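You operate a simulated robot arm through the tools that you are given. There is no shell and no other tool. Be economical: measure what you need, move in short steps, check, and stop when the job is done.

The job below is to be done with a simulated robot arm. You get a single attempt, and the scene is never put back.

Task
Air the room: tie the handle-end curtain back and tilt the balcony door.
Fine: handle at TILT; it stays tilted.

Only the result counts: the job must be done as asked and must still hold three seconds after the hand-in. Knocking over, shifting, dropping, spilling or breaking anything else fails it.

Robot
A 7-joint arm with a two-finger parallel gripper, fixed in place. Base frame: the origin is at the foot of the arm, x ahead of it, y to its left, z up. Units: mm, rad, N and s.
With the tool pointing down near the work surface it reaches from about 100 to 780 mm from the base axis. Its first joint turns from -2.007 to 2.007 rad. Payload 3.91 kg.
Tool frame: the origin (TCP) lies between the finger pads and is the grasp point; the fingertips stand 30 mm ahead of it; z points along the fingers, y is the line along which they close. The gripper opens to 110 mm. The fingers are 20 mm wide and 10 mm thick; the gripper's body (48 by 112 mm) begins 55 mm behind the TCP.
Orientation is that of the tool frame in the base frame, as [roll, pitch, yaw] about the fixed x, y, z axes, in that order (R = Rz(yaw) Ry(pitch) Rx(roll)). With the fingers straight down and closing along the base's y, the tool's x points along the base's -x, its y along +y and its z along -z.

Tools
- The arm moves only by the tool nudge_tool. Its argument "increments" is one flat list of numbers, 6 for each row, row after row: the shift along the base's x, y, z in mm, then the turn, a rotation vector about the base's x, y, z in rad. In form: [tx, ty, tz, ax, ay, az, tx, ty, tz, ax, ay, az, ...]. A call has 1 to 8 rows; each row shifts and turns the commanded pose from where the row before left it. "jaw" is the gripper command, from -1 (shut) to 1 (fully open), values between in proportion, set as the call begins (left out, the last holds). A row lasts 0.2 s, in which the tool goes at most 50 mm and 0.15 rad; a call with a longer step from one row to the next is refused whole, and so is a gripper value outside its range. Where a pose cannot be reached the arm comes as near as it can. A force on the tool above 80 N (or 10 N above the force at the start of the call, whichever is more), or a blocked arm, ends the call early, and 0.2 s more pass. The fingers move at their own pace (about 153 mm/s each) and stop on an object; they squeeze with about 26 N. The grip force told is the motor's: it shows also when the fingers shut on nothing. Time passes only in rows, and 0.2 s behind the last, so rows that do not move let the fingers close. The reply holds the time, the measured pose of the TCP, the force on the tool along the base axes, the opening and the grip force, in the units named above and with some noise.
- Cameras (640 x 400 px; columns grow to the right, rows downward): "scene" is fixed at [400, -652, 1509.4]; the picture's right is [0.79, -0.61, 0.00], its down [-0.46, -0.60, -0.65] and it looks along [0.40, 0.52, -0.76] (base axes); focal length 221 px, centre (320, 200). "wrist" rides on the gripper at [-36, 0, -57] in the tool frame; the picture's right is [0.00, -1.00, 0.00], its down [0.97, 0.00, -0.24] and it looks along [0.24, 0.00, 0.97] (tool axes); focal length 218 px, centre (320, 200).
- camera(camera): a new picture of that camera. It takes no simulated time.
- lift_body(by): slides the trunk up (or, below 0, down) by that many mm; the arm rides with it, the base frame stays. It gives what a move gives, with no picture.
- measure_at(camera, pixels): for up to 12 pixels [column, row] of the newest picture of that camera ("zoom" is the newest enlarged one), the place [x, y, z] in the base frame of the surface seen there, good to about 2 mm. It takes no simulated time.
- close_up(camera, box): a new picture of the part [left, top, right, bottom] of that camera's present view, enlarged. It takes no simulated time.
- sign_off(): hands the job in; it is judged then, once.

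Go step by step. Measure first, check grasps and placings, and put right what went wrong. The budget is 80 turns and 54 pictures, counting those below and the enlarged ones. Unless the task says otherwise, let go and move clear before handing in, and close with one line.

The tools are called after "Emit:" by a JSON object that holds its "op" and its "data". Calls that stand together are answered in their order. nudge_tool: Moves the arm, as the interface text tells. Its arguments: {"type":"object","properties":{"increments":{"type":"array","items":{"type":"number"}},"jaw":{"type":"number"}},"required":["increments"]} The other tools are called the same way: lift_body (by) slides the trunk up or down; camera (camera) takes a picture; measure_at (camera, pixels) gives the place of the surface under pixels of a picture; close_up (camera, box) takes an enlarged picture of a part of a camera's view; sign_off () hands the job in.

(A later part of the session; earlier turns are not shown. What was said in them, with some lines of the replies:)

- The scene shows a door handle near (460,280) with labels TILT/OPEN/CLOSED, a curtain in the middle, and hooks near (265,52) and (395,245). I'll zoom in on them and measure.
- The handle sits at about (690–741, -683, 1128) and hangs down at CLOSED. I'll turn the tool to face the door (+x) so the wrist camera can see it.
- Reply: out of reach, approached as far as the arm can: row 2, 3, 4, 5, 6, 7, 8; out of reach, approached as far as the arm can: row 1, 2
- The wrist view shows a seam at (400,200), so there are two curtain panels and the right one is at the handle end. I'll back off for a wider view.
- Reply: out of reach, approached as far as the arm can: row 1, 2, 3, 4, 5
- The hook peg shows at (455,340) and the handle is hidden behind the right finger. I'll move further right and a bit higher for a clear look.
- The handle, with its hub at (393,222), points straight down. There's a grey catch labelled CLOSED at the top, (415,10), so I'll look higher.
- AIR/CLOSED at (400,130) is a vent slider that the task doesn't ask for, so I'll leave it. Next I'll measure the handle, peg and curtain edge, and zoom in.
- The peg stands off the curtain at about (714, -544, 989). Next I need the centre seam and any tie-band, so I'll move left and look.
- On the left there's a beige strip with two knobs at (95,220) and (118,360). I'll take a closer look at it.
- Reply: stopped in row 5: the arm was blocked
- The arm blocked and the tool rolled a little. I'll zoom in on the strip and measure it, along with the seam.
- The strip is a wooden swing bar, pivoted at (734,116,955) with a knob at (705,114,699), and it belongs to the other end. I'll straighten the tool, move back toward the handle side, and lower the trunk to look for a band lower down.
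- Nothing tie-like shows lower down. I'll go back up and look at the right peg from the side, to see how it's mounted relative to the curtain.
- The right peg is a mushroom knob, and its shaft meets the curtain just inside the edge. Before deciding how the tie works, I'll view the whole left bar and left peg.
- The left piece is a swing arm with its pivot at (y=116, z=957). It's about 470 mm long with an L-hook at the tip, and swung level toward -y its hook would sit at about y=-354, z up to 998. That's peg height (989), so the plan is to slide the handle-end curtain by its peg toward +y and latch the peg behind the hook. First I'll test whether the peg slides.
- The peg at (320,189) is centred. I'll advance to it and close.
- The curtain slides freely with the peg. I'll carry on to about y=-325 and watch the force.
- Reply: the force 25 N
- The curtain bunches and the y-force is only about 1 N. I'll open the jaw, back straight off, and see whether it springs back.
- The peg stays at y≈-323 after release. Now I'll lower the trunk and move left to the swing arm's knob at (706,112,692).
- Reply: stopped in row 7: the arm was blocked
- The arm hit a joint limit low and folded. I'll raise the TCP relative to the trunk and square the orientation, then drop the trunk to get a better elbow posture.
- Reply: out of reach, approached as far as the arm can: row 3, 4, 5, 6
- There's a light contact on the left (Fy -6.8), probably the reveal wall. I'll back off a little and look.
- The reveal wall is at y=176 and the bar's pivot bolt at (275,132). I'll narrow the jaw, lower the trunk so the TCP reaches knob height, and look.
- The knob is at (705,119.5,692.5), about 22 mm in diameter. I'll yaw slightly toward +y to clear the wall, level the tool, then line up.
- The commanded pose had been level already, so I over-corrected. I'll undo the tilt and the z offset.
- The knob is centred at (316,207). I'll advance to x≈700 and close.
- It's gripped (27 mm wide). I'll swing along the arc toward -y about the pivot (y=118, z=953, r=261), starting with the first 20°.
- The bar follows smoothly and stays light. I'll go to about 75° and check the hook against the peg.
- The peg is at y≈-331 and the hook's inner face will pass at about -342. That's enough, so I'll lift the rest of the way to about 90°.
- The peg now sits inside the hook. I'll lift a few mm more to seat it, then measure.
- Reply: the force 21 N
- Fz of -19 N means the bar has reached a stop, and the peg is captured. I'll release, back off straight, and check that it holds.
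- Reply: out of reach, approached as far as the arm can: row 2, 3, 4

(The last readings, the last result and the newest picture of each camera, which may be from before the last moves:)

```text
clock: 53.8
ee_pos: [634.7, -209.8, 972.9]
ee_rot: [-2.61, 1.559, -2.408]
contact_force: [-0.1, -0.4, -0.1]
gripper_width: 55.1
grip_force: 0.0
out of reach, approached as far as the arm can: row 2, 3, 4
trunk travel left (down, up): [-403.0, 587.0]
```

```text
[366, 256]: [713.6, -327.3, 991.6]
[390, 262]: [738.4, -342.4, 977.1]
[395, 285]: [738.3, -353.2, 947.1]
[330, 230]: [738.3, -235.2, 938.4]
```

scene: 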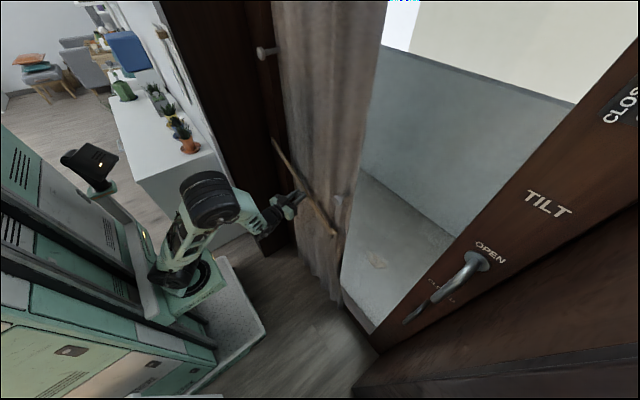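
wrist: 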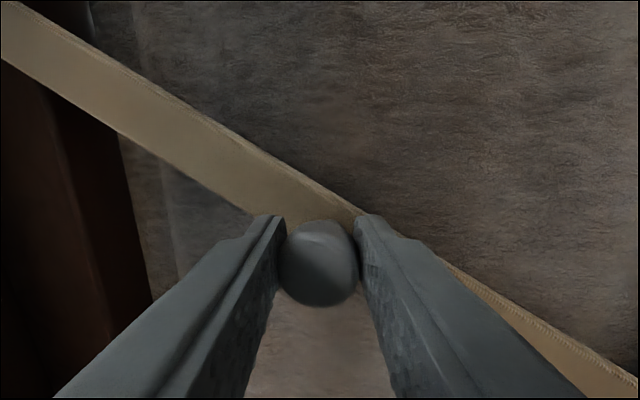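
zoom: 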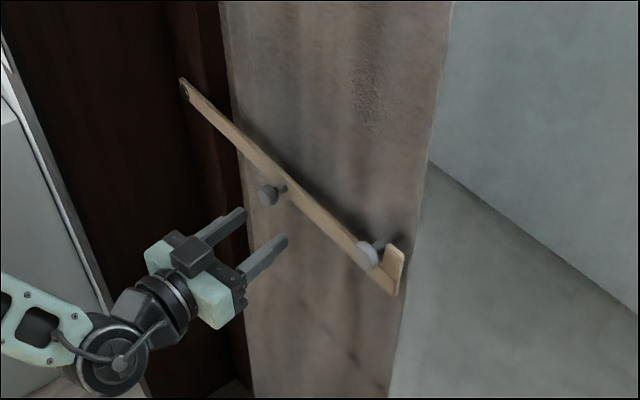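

The curtain is held: the peg at (713,-327,991) sits behind the hook. Next is the handle, so I'll return to neutral yaw, move back and right, and raise the trunk.

Emit:
{"op": "nudge_tool", "data": {"increments": [-20, -45, -25, 0, 0, -0.1, -20, -45, -25, 0, 0, -0.1, -20, -45, -25, 0, 0, 0, -20, -45, -25, 0, 0, 0, -20, -45, -25, 0, 0, 0, -20, -45, -25, 0, 0, 0, 0, -45, -25, 0, 0, 0, 0, -45, -25, 0, 0, 0]}}

Emit:
{"op": "lift_body", "data": {"by": 400}}

Emit:
{"op": "camera", "data": {"camera": "wrist"}}

```text
refused: row 1 steps farther than a row can; nothing moved
```

```text
clock: 57.6
ee_pos: [634.7, -209.6, 1372.5]
ee_rot: [-2.591, 1.558, -2.389]
contact_force: [-0.1, 0.7, -1.0]
gripper_width: 55.2
grip_force: 0.1
trunk travel left (down, up): [-803.0, 187.0]
```

```text
15 pictures are left
```

wrist: 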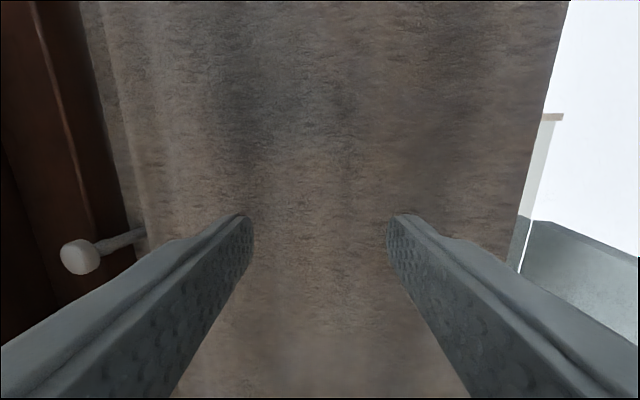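

The move was refused as too long, but the lift went fine with nothing touched. I'll repeat it with shorter rows.

Emit:
{"op": "nudge_tool", "data": {"increments": [-20, -36, -22, 0, 0, -0.1, -20, -36, -22, 0, 0, -0.1, -20, -36, -22, 0, 0, 0, -20, -36, -22, 0, 0, 0, -20, -36, -22, 0, 0, 0, -20, -36, -22, 0, 0, 0, -20, -36, -22, 0, 0, 0, 0, -36, -22, 0, 0, 0]}}

Emit:
{"op": "nudge_tool", "data": {"increments": [0, -36, -10, 0, 0, 0, 0, -36, -10, 0, 0, 0, 0, -36, -10, 0, 0, 0]}}

Emit:
{"op": "camera", "data": {"camera": "wrist"}}

```text
clock: 59.4
ee_pos: [512.1, -513.6, 1210.2]
ee_rot: [-2.53, 1.56, -2.526]
contact_force: [-0.8, -0.1, 0.2]
gripper_width: 55.0
grip_force: 0.0
out of reach, approached as far as the arm can: row 1, 2
trunk travel left (down, up): [-803.0, 187.0]
```

```text
clock: 60.2
ee_pos: [513.2, -621.3, 1179.3]
ee_rot: [-2.556, 1.559, -2.551]
contact_force: [-0.3, 1.2, 0.2]
gripper_width: 55.1
grip_force: 0.1
trunk travel left (down, up): [-803.0, 187.0]
```

```text
14 pictures are left
```

wrist: 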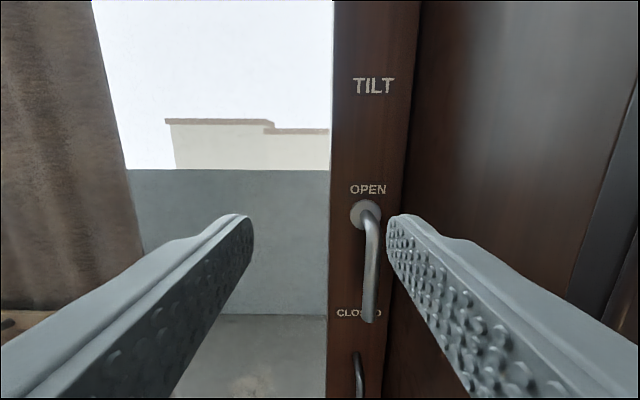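

Emit:
{"op": "measure_at", "data": {"camera": "wrist", "pixels": [[420, 100], [440, 200], [500, 200], [560, 100], [620, 60], [372, 225], [372, 270], [370, 318], [364, 270], [379, 270], [358, 380], [400, 330]]}}

```text
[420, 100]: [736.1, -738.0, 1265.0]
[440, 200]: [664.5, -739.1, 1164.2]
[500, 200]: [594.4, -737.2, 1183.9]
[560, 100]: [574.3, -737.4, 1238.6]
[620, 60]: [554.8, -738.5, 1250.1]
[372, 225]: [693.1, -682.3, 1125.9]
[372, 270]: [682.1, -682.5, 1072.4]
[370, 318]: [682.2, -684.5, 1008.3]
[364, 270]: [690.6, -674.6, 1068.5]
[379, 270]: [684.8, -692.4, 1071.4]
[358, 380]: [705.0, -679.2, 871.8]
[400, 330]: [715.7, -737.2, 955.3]
```

The reveal wall is at y=-738, and the lever is at y=-683, x≈684, z 1008–1128. I'll shut the jaw, roll the tool 90° so it's narrow in y, and use it as a probe to sweep the lever down→left→up.

Emit:
{"op": "nudge_tool", "data": {"increments": [0, 0, 0, -0.143, 0, 0, 0, 0, 0, -0.143, 0, 0, 0, 0, 0, -0.143, 0, 0, 0, 0, 0, -0.143, 0, 0, 0, 0, 0, -0.143, 0, 0, 0, 0, 0, -0.143, 0, 0, 0, 0, 0, -0.143, 0, 0, 0, 0, 0, -0.143, 0, 0], "jaw": -1}}

Emit:
{"op": "nudge_tool", "data": {"increments": [0, 0, 0, -0.143, 0, 0, 0, 0, 0, -0.143, 0, 0, 0, 0, 0, -0.141, 0, 0, 0, -20, -35, 0, 0, 0, 0, -20, -35, 0, 0, 0, 0, -20, -35, 0, 0, 0, 0, -22, -30, 0, 0, 0, 0, 0, 0, 0, 0, 0]}}

Emit:
{"op": "camera", "data": {"camera": "wrist"}}

```text
clock: 62.0
ee_pos: [513.3, -620.2, 1179.4]
ee_rot: [-1.58, 0.417, -1.583]
contact_force: [-0.3, -0.4, 0.0]
gripper_width: 0.0
grip_force: 26.1
trunk travel left (down, up): [-803.0, 187.0]
```

```text
clock: 63.7
ee_pos: [509.5, -695.9, 1054.1]
ee_rot: [-1.561, -0.004, -1.57]
contact_force: [-29.8, 76.1, 41.6]
gripper_width: 0.0
grip_force: 26.3
trunk travel left (down, up): [-803.0, 187.0]
stopped in row 8: the force on the tool passed its limit (the readings are from after the stop); the commanded pose is now the measured one
```

```text
13 pictures are left
```

wrist: 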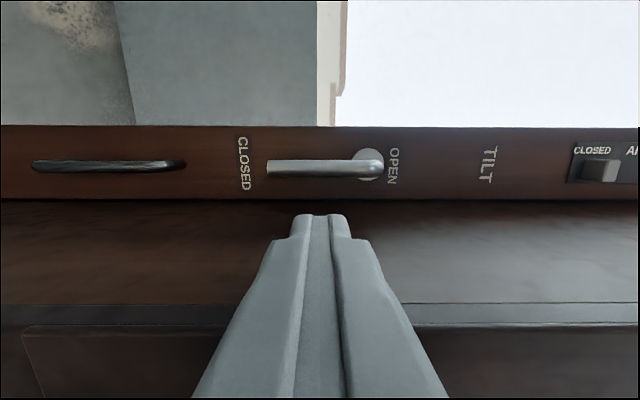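

The wrist touched the reveal (Fy +76). I'll back off in +y and yaw the fingers about 0.35 toward -y so the wrist stays clear.

Emit:
{"op": "nudge_tool", "data": {"increments": [0, 30, 0, 0, 0, 0, 0, 30, 0, 0, 0, 0, 0, 0, 0, 0, 0, -0.12, 0, 0, 0, 0, 0, -0.12, 0, 0, 0, 0, 0, -0.12, 0, 0, 0, 0, 0, 0]}}

```text
clock: 65.1
ee_pos: [512.9, -641.9, 1049.3]
ee_rot: [-1.566, -0.002, -1.934]
contact_force: [0.1, 0.4, -1.1]
gripper_width: 0.0
grip_force: 25.9
trunk travel left (down, up): [-803.0, 187.0]
```

I'm on the approach line, so I'll advance to the -y side of the lever at (680,-708,1045).

Emit:
{"op": "nudge_tool", "data": {"increments": [33, -13, -1, 0, 0, 0, 33, -13, -1, 0, 0, 0, 33, -14, -1, 0, 0, 0, 33, -13, -1, 0, 0, 0, 20, -8, 0, 0, 0, 0, 15, -5, 0, 0, 0, 0]}}

Emit:
{"op": "camera", "data": {"camera": "wrist"}}

```text
clock: 65.8
ee_pos: [586.2, -667.6, 1043.9]
ee_rot: [-1.575, 0.001, -1.942]
contact_force: [-5.7, 46.8, 17.1]
gripper_width: 0.0
grip_force: 26.3
trunk travel left (down, up): [-803.0, 187.0]
stopped in row 3: the force on the tool passed its limit (the readings are from after the stop); the commanded pose is now the measured one
```

```text
12 pictures are left
```

wrist: 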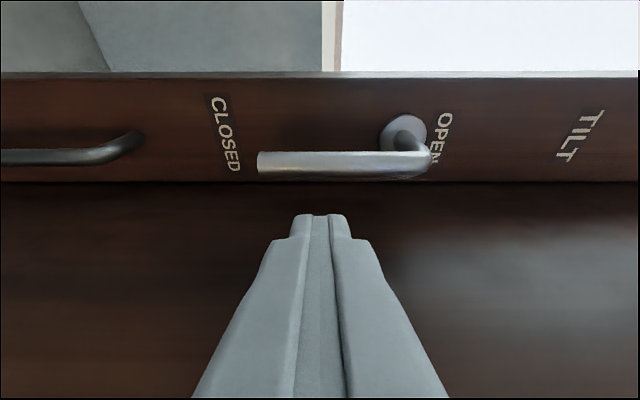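

There's still contact somewhere (Fy +47), so it must be an arm link. I'll look from the scene camera.

Emit:
{"op": "camera", "data": {"camera": "scene"}}

```text
11 pictures are left
```

scene: 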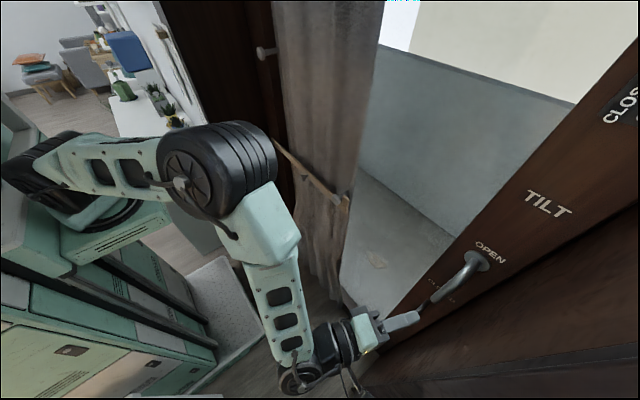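

Emit:
{"op": "measure_at", "data": {"camera": "scene", "pixels": [[362, 385], [400, 380], [500, 340], [600, 370], [352, 372], [345, 385], [295, 380], [325, 345], [300, 310], [380, 350], [335, 365], [312, 390]]}}

```text
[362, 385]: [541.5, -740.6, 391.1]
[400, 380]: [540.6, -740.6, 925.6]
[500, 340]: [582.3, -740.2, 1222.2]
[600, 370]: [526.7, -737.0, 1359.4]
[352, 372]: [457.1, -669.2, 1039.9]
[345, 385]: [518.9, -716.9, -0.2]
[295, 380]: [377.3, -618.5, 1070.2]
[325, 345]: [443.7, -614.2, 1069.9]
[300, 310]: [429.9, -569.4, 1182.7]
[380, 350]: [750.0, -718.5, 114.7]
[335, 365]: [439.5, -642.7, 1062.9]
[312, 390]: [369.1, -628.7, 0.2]
```

A wrist part at 48 mm off-axis is using up the clearance. I'll back off, undo the roll, and yaw to -0.6 so I can push the lever with the fingertips from the right while the body stays clear of the wall.

Emit:
{"op": "nudge_tool", "data": {"increments": [-28, 20, 0, 0, 0, 0, -28, 20, 0, 0, 0, 0, 0, 0, 0, 0.1334, -0.0507, 0, 0, 0, 0, 0.1334, -0.0507, 0, 0, 0, 0, 0.1334, -0.0507, 0, 0, 0, 0, 0.1334, -0.0507, 0, 0, 0, 0, 0.1334, -0.0507, 0, 0, 0, 0, 0.1334, -0.0507, 0]}}

Emit:
{"op": "nudge_tool", "data": {"increments": [0, 0, 0, 0.1334, -0.0507, 0, 0, 0, 0, 0.1334, -0.0507, 0, 0, 0, 0, 0.1334, -0.0507, 0, 0, 0, 0, 0.1334, -0.0507, 0, 0, 0, 0, 0.1334, -0.0507, 0, 0, 0, 0, 0, 0, -0.12, 0, 0, 0, 0, 0, -0.12, 0, 0, 0, 0, 0, 0]}}

Emit:
{"op": "camera", "data": {"camera": "wrist"}}

```text
clock: 67.6
ee_pos: [529.8, -631.8, 1041.2]
ee_rot: [-1.589, 0.861, -1.949]
contact_force: [0.5, 0.5, 0.0]
gripper_width: 0.0
grip_force: 26.0
trunk travel left (down, up): [-803.0, 187.0]
```

```text
clock: 69.4
ee_pos: [529.0, -631.9, 1042.2]
ee_rot: [-3.117, 1.56, 2.568]
contact_force: [0.2, -0.4, 0.6]
gripper_width: 0.0
grip_force: 26.4
trunk travel left (down, up): [-803.0, 187.0]
```

```text
10 pictures are left
```

wrist: 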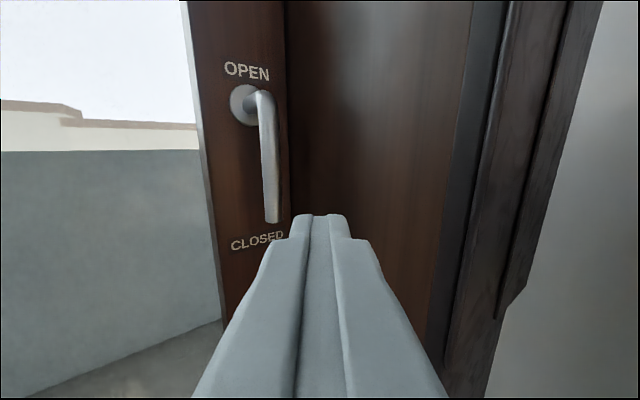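

No contact, and the tool is yawed about -0.6. I'll move to the start point (657,-693,1043), just right of the lever.

Emit:
{"op": "nudge_tool", "data": {"increments": [32, -16, 0, 0, 0, 0, 32, -16, 0, 0, 0, 0, 32, -15, 0, 0, 0, 0, 20, -9, 0, 0, 0, 0, 12, -5, 0, 0, 0, 0, 0, 0, 0, 0, 0, 0]}}

Emit:
{"op": "camera", "data": {"camera": "wrist"}}

```text
clock: 70.8
ee_pos: [658.3, -693.3, 1041.7]
ee_rot: [-3.126, 1.559, 2.561]
contact_force: [0.5, 0.3, 1.1]
gripper_width: 0.0
grip_force: 26.2
trunk travel left (down, up): [-803.0, 187.0]
```

```text
9 pictures are left
```

wrist: 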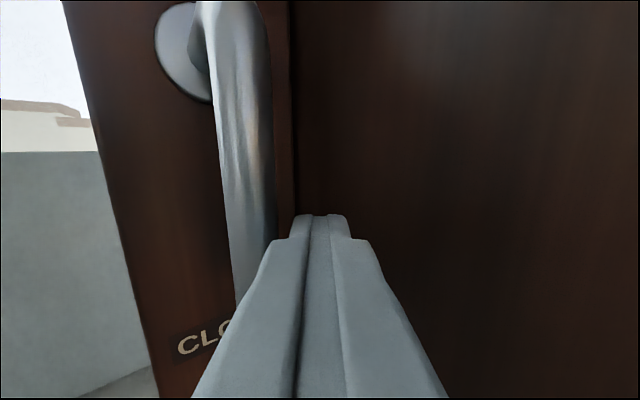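

The fingertips are just right of the lever. I'll sweep the first 60°.

Emit:
{"op": "nudge_tool", "data": {"increments": [3, 12, -1, 0, 0, 0, 2, 11, 0, 0, 0, 0, 2, 11.5, 1, 0, 0, 0, 2, 11, 2.4, 0, 0, 0, 1, 10.5, 4.8, 0, 0, 0, 1, 10, 4.8, 0, 0, 0, 1, 8.3, 7, 0, 0, 0, 1, 8.3, 7, 0, 0, 0]}}

```text
clock: 72.6
ee_pos: [670.4, -611.5, 1068.9]
ee_rot: [3.117, 1.562, 2.52]
contact_force: [-2.1, -3.2, -1.1]
gripper_width: 0.0
grip_force: 25.9
trunk travel left (down, up): [-803.0, 187.0]
```

Forces are light and the lever is moving. I'll continue to 120°.

Emit:
{"op": "nudge_tool", "data": {"increments": [1, 7, 9, 0, 0, 0, 1, 6, 9, 0, 0, 0, 1, 4.5, 10.5, 0, 0, 0, 1, 3, 10.5, 0, 0, 0, 1, 1, 11.5, 0, 0, 0, 0, 0.5, 11.2, 0, 0, 0, 1, -1.5, 11.2, 0, 0, 0, 1, -2, 11.1, 0, 0, 0]}}

Emit:
{"op": "camera", "data": {"camera": "wrist"}}

```text
clock: 74.4
ee_pos: [677.3, -591.7, 1152.5]
ee_rot: [-3.134, 1.561, 2.554]
contact_force: [2.2, 0.6, -2.0]
gripper_width: 0.2
grip_force: 26.3
trunk travel left (down, up): [-803.0, 187.0]
```

```text
8 pictures are left
```

wrist: 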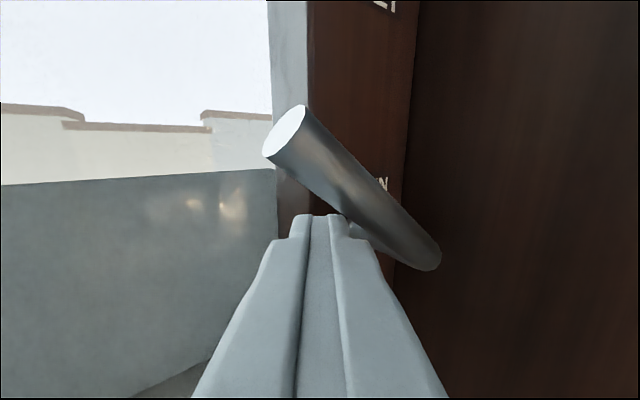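

The lever is riding on the fingers at about 120°. I'll continue to vertical.

Emit:
{"op": "nudge_tool", "data": {"increments": [0.5, -5.5, 10.5, 0, 0, 0, 0.5, -5.5, 10.5, 0, 0, 0, 0.5, -7.5, 9, 0, 0, 0, 0.5, -7.5, 8.6, 0, 0, 0, 0.5, -9.3, 6.7, 0, 0, 0, 0.5, -9.2, 6.7, 0, 0, 0, 0.5, -10, 4, 0, 0, 0, 0.5, -10, 4, 0, 0, 0]}}

Emit:
{"op": "nudge_tool", "data": {"increments": [0, -4, 0, 0, 0, 0, 0, 0, 0, 0, 0, 0]}}

Emit:
{"op": "camera", "data": {"camera": "wrist"}}

```text
clock: 76.2
ee_pos: [682.1, -655.8, 1210.9]
ee_rot: [3.129, 1.557, 2.535]
contact_force: [-1.2, 9.7, -2.4]
gripper_width: 0.1
grip_force: 25.8
trunk travel left (down, up): [-803.0, 187.0]
```

```text
clock: 76.8
ee_pos: [684.5, -657.6, 1210.8]
ee_rot: [-3.104, 1.559, 2.588]
contact_force: [-1.4, 30.6, -5.1]
gripper_width: 0.1
grip_force: 26.4
trunk travel left (down, up): [-803.0, 187.0]
```

```text
7 pictures are left
```

wrist: 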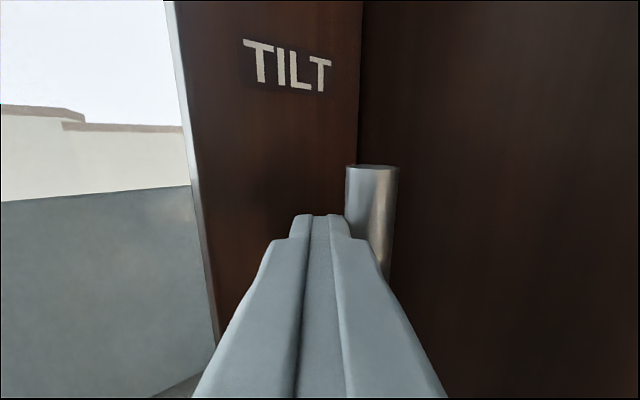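

The lever is upright against its stop (Fy 30 N). I'll check whether the leaf has moved.

Emit:
{"op": "measure_at", "data": {"camera": "wrist", "pixels": [[260, 80], [320, 80], [230, 200], [370, 190], [300, 150]]}}

Emit:
{"op": "nudge_tool", "data": {"increments": [0, 8, 0, 0, 0, 0, -25, 18, 0, 0, 0, 0, -30, 20, 0, 0, 0, 0, -20, 5, -2, 0, 0, 0, 0, -5, -2, 0, 0, 0], "jaw": -1}}

Emit:
{"op": "camera", "data": {"camera": "wrist"}}

```text
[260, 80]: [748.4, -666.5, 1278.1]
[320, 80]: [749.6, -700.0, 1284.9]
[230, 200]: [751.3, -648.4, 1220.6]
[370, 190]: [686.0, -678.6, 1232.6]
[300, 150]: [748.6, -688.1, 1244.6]
```

```text
clock: 78.0
ee_pos: [604.9, -614.8, 1207.4]
ee_rot: [-3.074, 1.562, 2.615]
contact_force: [0.6, -0.2, 0.1]
gripper_width: 0.3
grip_force: 26.4
trunk travel left (down, up): [-803.0, 187.0]
```

```text
6 pictures are left
```

wrist: 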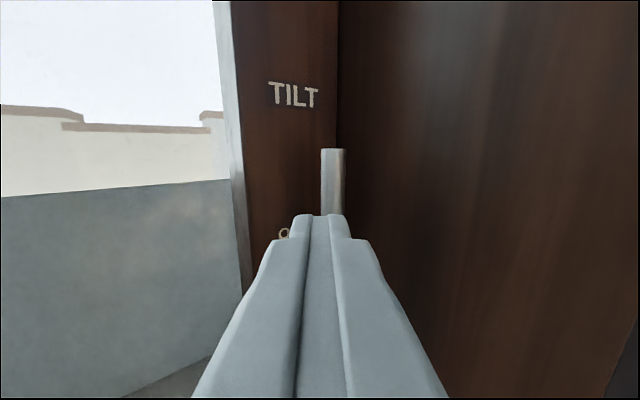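

The leaf is still at x≈749, so it isn't tilted yet. I'll open to about 44 mm, straddle the upright lever, grip it, and pull inward.

Emit:
{"op": "nudge_tool", "data": {"increments": [0, -8, 0, 0, 0, 0, 0, -3, 0, 0, 0, 0, 20, -14, 0, 0, 0, 0, 20, -14, 0, 0, 0, 0, 20, -13, 0, 0, 0, 0, 11, -8, 0, 0, 0, 0], "jaw": -0.2}}

Emit:
{"op": "camera", "data": {"camera": "wrist"}}

```text
clock: 79.4
ee_pos: [678.8, -675.4, 1206.7]
ee_rot: [3.137, 1.56, 2.54]
contact_force: [0.4, 0.7, 0.5]
gripper_width: 44.4
grip_force: 0.2
trunk travel left (down, up): [-803.0, 187.0]
```

```text
5 pictures are left
```

wrist: 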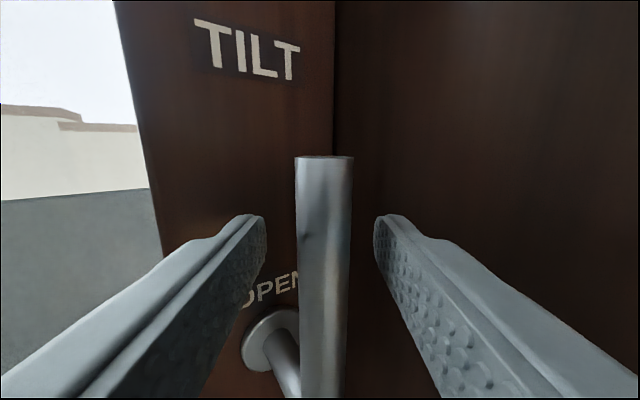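

The lever is centred between the fingers. I'll close, then pull along -x.

Emit:
{"op": "nudge_tool", "data": {"increments": [0, 0, 0, 0, 0, 0, 0, 0, 0, 0, 0, 0, 0, 0, 0, 0, 0, 0], "jaw": -1}}

Emit:
{"op": "nudge_tool", "data": {"increments": [-8, 0, 0, 0, 0, 0, -8, 0, 0, 0, 0, 0, -8, 0, 0, 0, 0, 0, 0, 0, 0, 0, 0, 0]}}

```text
clock: 80.2
ee_pos: [678.8, -675.7, 1206.4]
ee_rot: [-3.087, 1.56, 2.598]
contact_force: [-0.1, -3.6, -1.5]
gripper_width: 18.5
grip_force: 45.1
trunk travel left (down, up): [-803.0, 187.0]
```

```text
clock: 81.2
ee_pos: [651.6, -675.2, 1205.6]
ee_rot: [3.13, 1.557, 2.53]
contact_force: [0.2, -3.0, -9.4]
gripper_width: 18.6
grip_force: 44.6
trunk travel left (down, up): [-803.0, 187.0]
```

The tool moved 27 mm at low force. I'll check that the door follows and the grip isn't slipping.

Emit:
{"op": "camera", "data": {"camera": "wrist"}}

Emit:
{"op": "measure_at", "data": {"camera": "wrist", "pixels": [[225, 40], [280, 60], [225, 130], [270, 120], [322, 200]]}}

```text
4 pictures are left
```

wrist: 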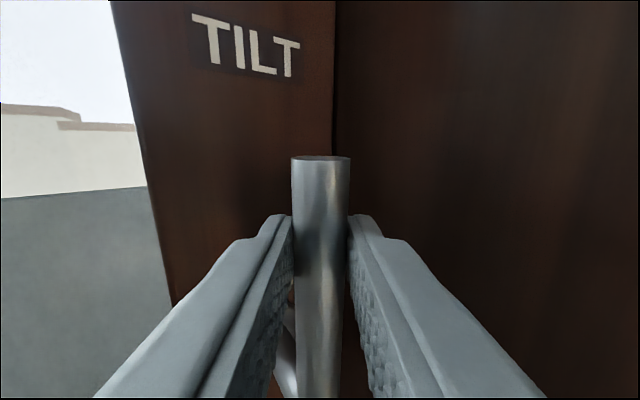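

```text
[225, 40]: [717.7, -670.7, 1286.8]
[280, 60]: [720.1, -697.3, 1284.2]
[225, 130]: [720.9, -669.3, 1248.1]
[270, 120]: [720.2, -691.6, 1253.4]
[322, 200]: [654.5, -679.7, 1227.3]
```

The leaf is following (748 → 720), so it tilts inward. I'll keep pulling gently to its stop.

Emit:
{"op": "nudge_tool", "data": {"increments": [-8, 0, -0.5, 0, 0, 0, -8, 0, -0.5, 0, 0, 0, -8, 0, -0.5, 0, 0, 0, -8, 0, -0.5, 0, 0, 0, -8, 0, -1, 0, 0, 0]}}

```text
clock: 82.4
ee_pos: [613.2, -675.7, 1202.5]
ee_rot: [3.053, 1.554, 2.457]
contact_force: [-1.3, 9.3, -22.5]
gripper_width: 19.0
grip_force: 44.4
trunk travel left (down, up): [-803.0, 187.0]
```

Emit:
{"op": "nudge_tool", "data": {"increments": [-6, 0, -3, 0, 0, 0, -6, 0, -2, 0, 0, 0, -6, 0, -1, 0, 0, 0, -6, 0, -1, 0, 0, 0, 0, 0, 0, 0, 0, 0]}}

```text
clock: 83.6
ee_pos: [587.9, -674.6, 1198.1]
ee_rot: [-2.91, 1.562, 2.774]
contact_force: [-0.7, 3.8, -1.9]
gripper_width: 19.0
grip_force: 45.4
trunk travel left (down, up): [-803.0, 187.0]
```

Emit:
{"op": "nudge_tool", "data": {"increments": [-7, 0, -1, 0, 0, 0, -7, 0, -1, 0, 0, 0, -7, 0, -1, 0, 0, 0, -7, 0, -1, 0, 0, 0, -7, 0, -1, 0, 0, 0, 0, 0, 0, 0, 0, 0]}}

Emit:
{"op": "camera", "data": {"camera": "wrist"}}

Emit:
{"op": "measure_at", "data": {"camera": "wrist", "pixels": [[225, 40], [280, 60], [225, 130], [270, 120], [322, 200]]}}

```text
clock: 85.0
ee_pos: [551.2, -676.4, 1190.9]
ee_rot: [-3.127, 1.557, 2.554]
contact_force: [-0.1, -0.7, -0.1]
gripper_width: 0.0
grip_force: 37.3
trunk travel left (down, up): [-803.0, 187.0]
```

```text
3 pictures are left
```

wrist: 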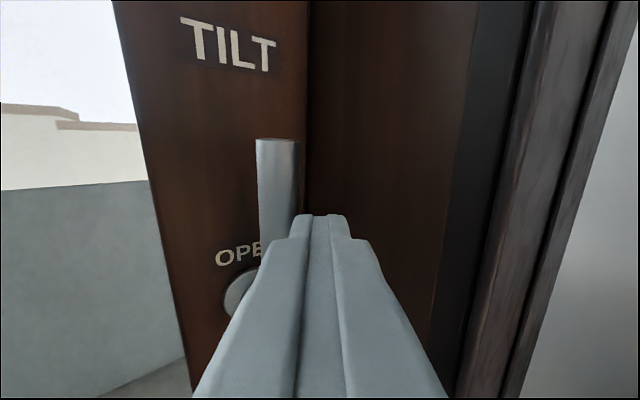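

```text
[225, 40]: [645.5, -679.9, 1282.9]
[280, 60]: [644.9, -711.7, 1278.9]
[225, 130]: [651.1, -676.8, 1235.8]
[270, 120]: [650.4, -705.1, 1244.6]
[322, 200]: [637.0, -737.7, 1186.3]
```

The fingers slipped off at the end stop. The leaf is tilted (TILT face at x≈645, was 748) with the lever still up. I'll move clear and check that both hold.

Emit:
{"op": "nudge_tool", "data": {"increments": [-30, 5, 0, 0, 0, 0, -35, 15, 0, 0, 0, 0, -35, 20, 0, 0, 0, 0, -20, 35, 0, 0, 0, 0, 0, 40, 0, 0, 0, 0, 0, 40, 0, 0, 0, 0, 0, 0, 0, 0, 0, 0, 0, 0, 0, 0, 0, 0]}}

Emit:
{"op": "camera", "data": {"camera": "scene"}}

Emit:
{"op": "measure_at", "data": {"camera": "scene", "pixels": [[545, 203], [555, 210], [340, 198], [347, 203], [310, 175], [560, 150], [600, 120]]}}

```text
clock: 86.8
ee_pos: [433.8, -520.7, 1191.3]
ee_rot: [-3.093, 1.561, 2.592]
contact_force: [-0.1, 0.2, 0.3]
gripper_width: 0.0
grip_force: 37.8
trunk travel left (down, up): [-803.0, 187.0]
```

```text
2 pictures are left
```

scene: 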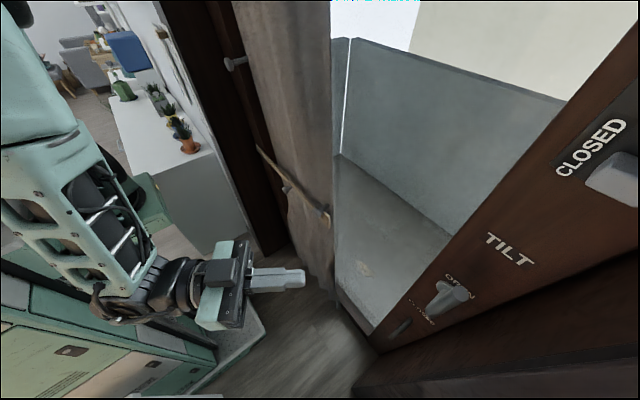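

```text
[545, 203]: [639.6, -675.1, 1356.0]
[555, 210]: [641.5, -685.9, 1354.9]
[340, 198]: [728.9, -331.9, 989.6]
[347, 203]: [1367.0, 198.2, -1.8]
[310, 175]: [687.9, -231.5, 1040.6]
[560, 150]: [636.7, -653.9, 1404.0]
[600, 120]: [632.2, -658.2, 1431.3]
```

The leaf stays tilted. I'll use two close-ups to check the hook on the peg and the lever position.

Emit:
{"op": "close_up", "data": {"camera": "scene", "box": [240, 120, 540, 340]}}

Emit:
{"op": "close_up", "data": {"camera": "scene", "box": [250, 140, 350, 240]}}

Emit:
{"op": "measure_at", "data": {"camera": "scene", "pixels": [[450, 300], [440, 285], [460, 295], [435, 310], [325, 217]]}}

```text
1.82 times, centred on (390, 230) of scene
```

zoom: 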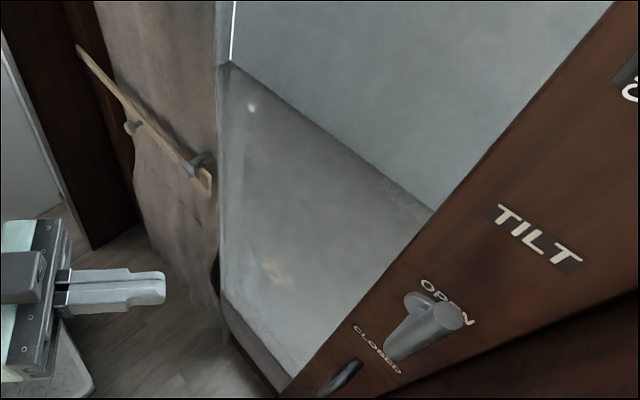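

```text
4.00 times, centred on (300, 190) of scene
```

zoom: 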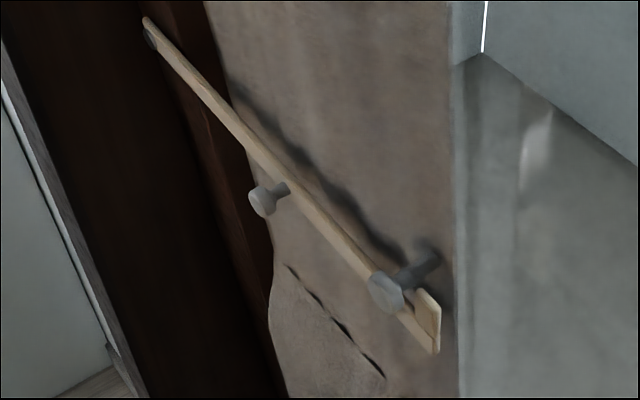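

```text
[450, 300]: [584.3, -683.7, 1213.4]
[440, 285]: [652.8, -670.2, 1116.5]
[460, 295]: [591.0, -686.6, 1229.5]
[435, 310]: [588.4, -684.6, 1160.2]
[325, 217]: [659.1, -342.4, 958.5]
```

The lever points straight up at TILT (z 1160–1230, y≈-685), the leaf is holding its tilt, and the curtain peg sits behind the bar's hook. The arm is clear, so I'm handing in.

Emit:
{"op": "sign_off", "data": {}}

```text
The job is handed in.
```

The handle-end curtain is tied back on its hook bar, and the balcony door is tilted with the handle at TILT; both were holding at my last check before I handed in.
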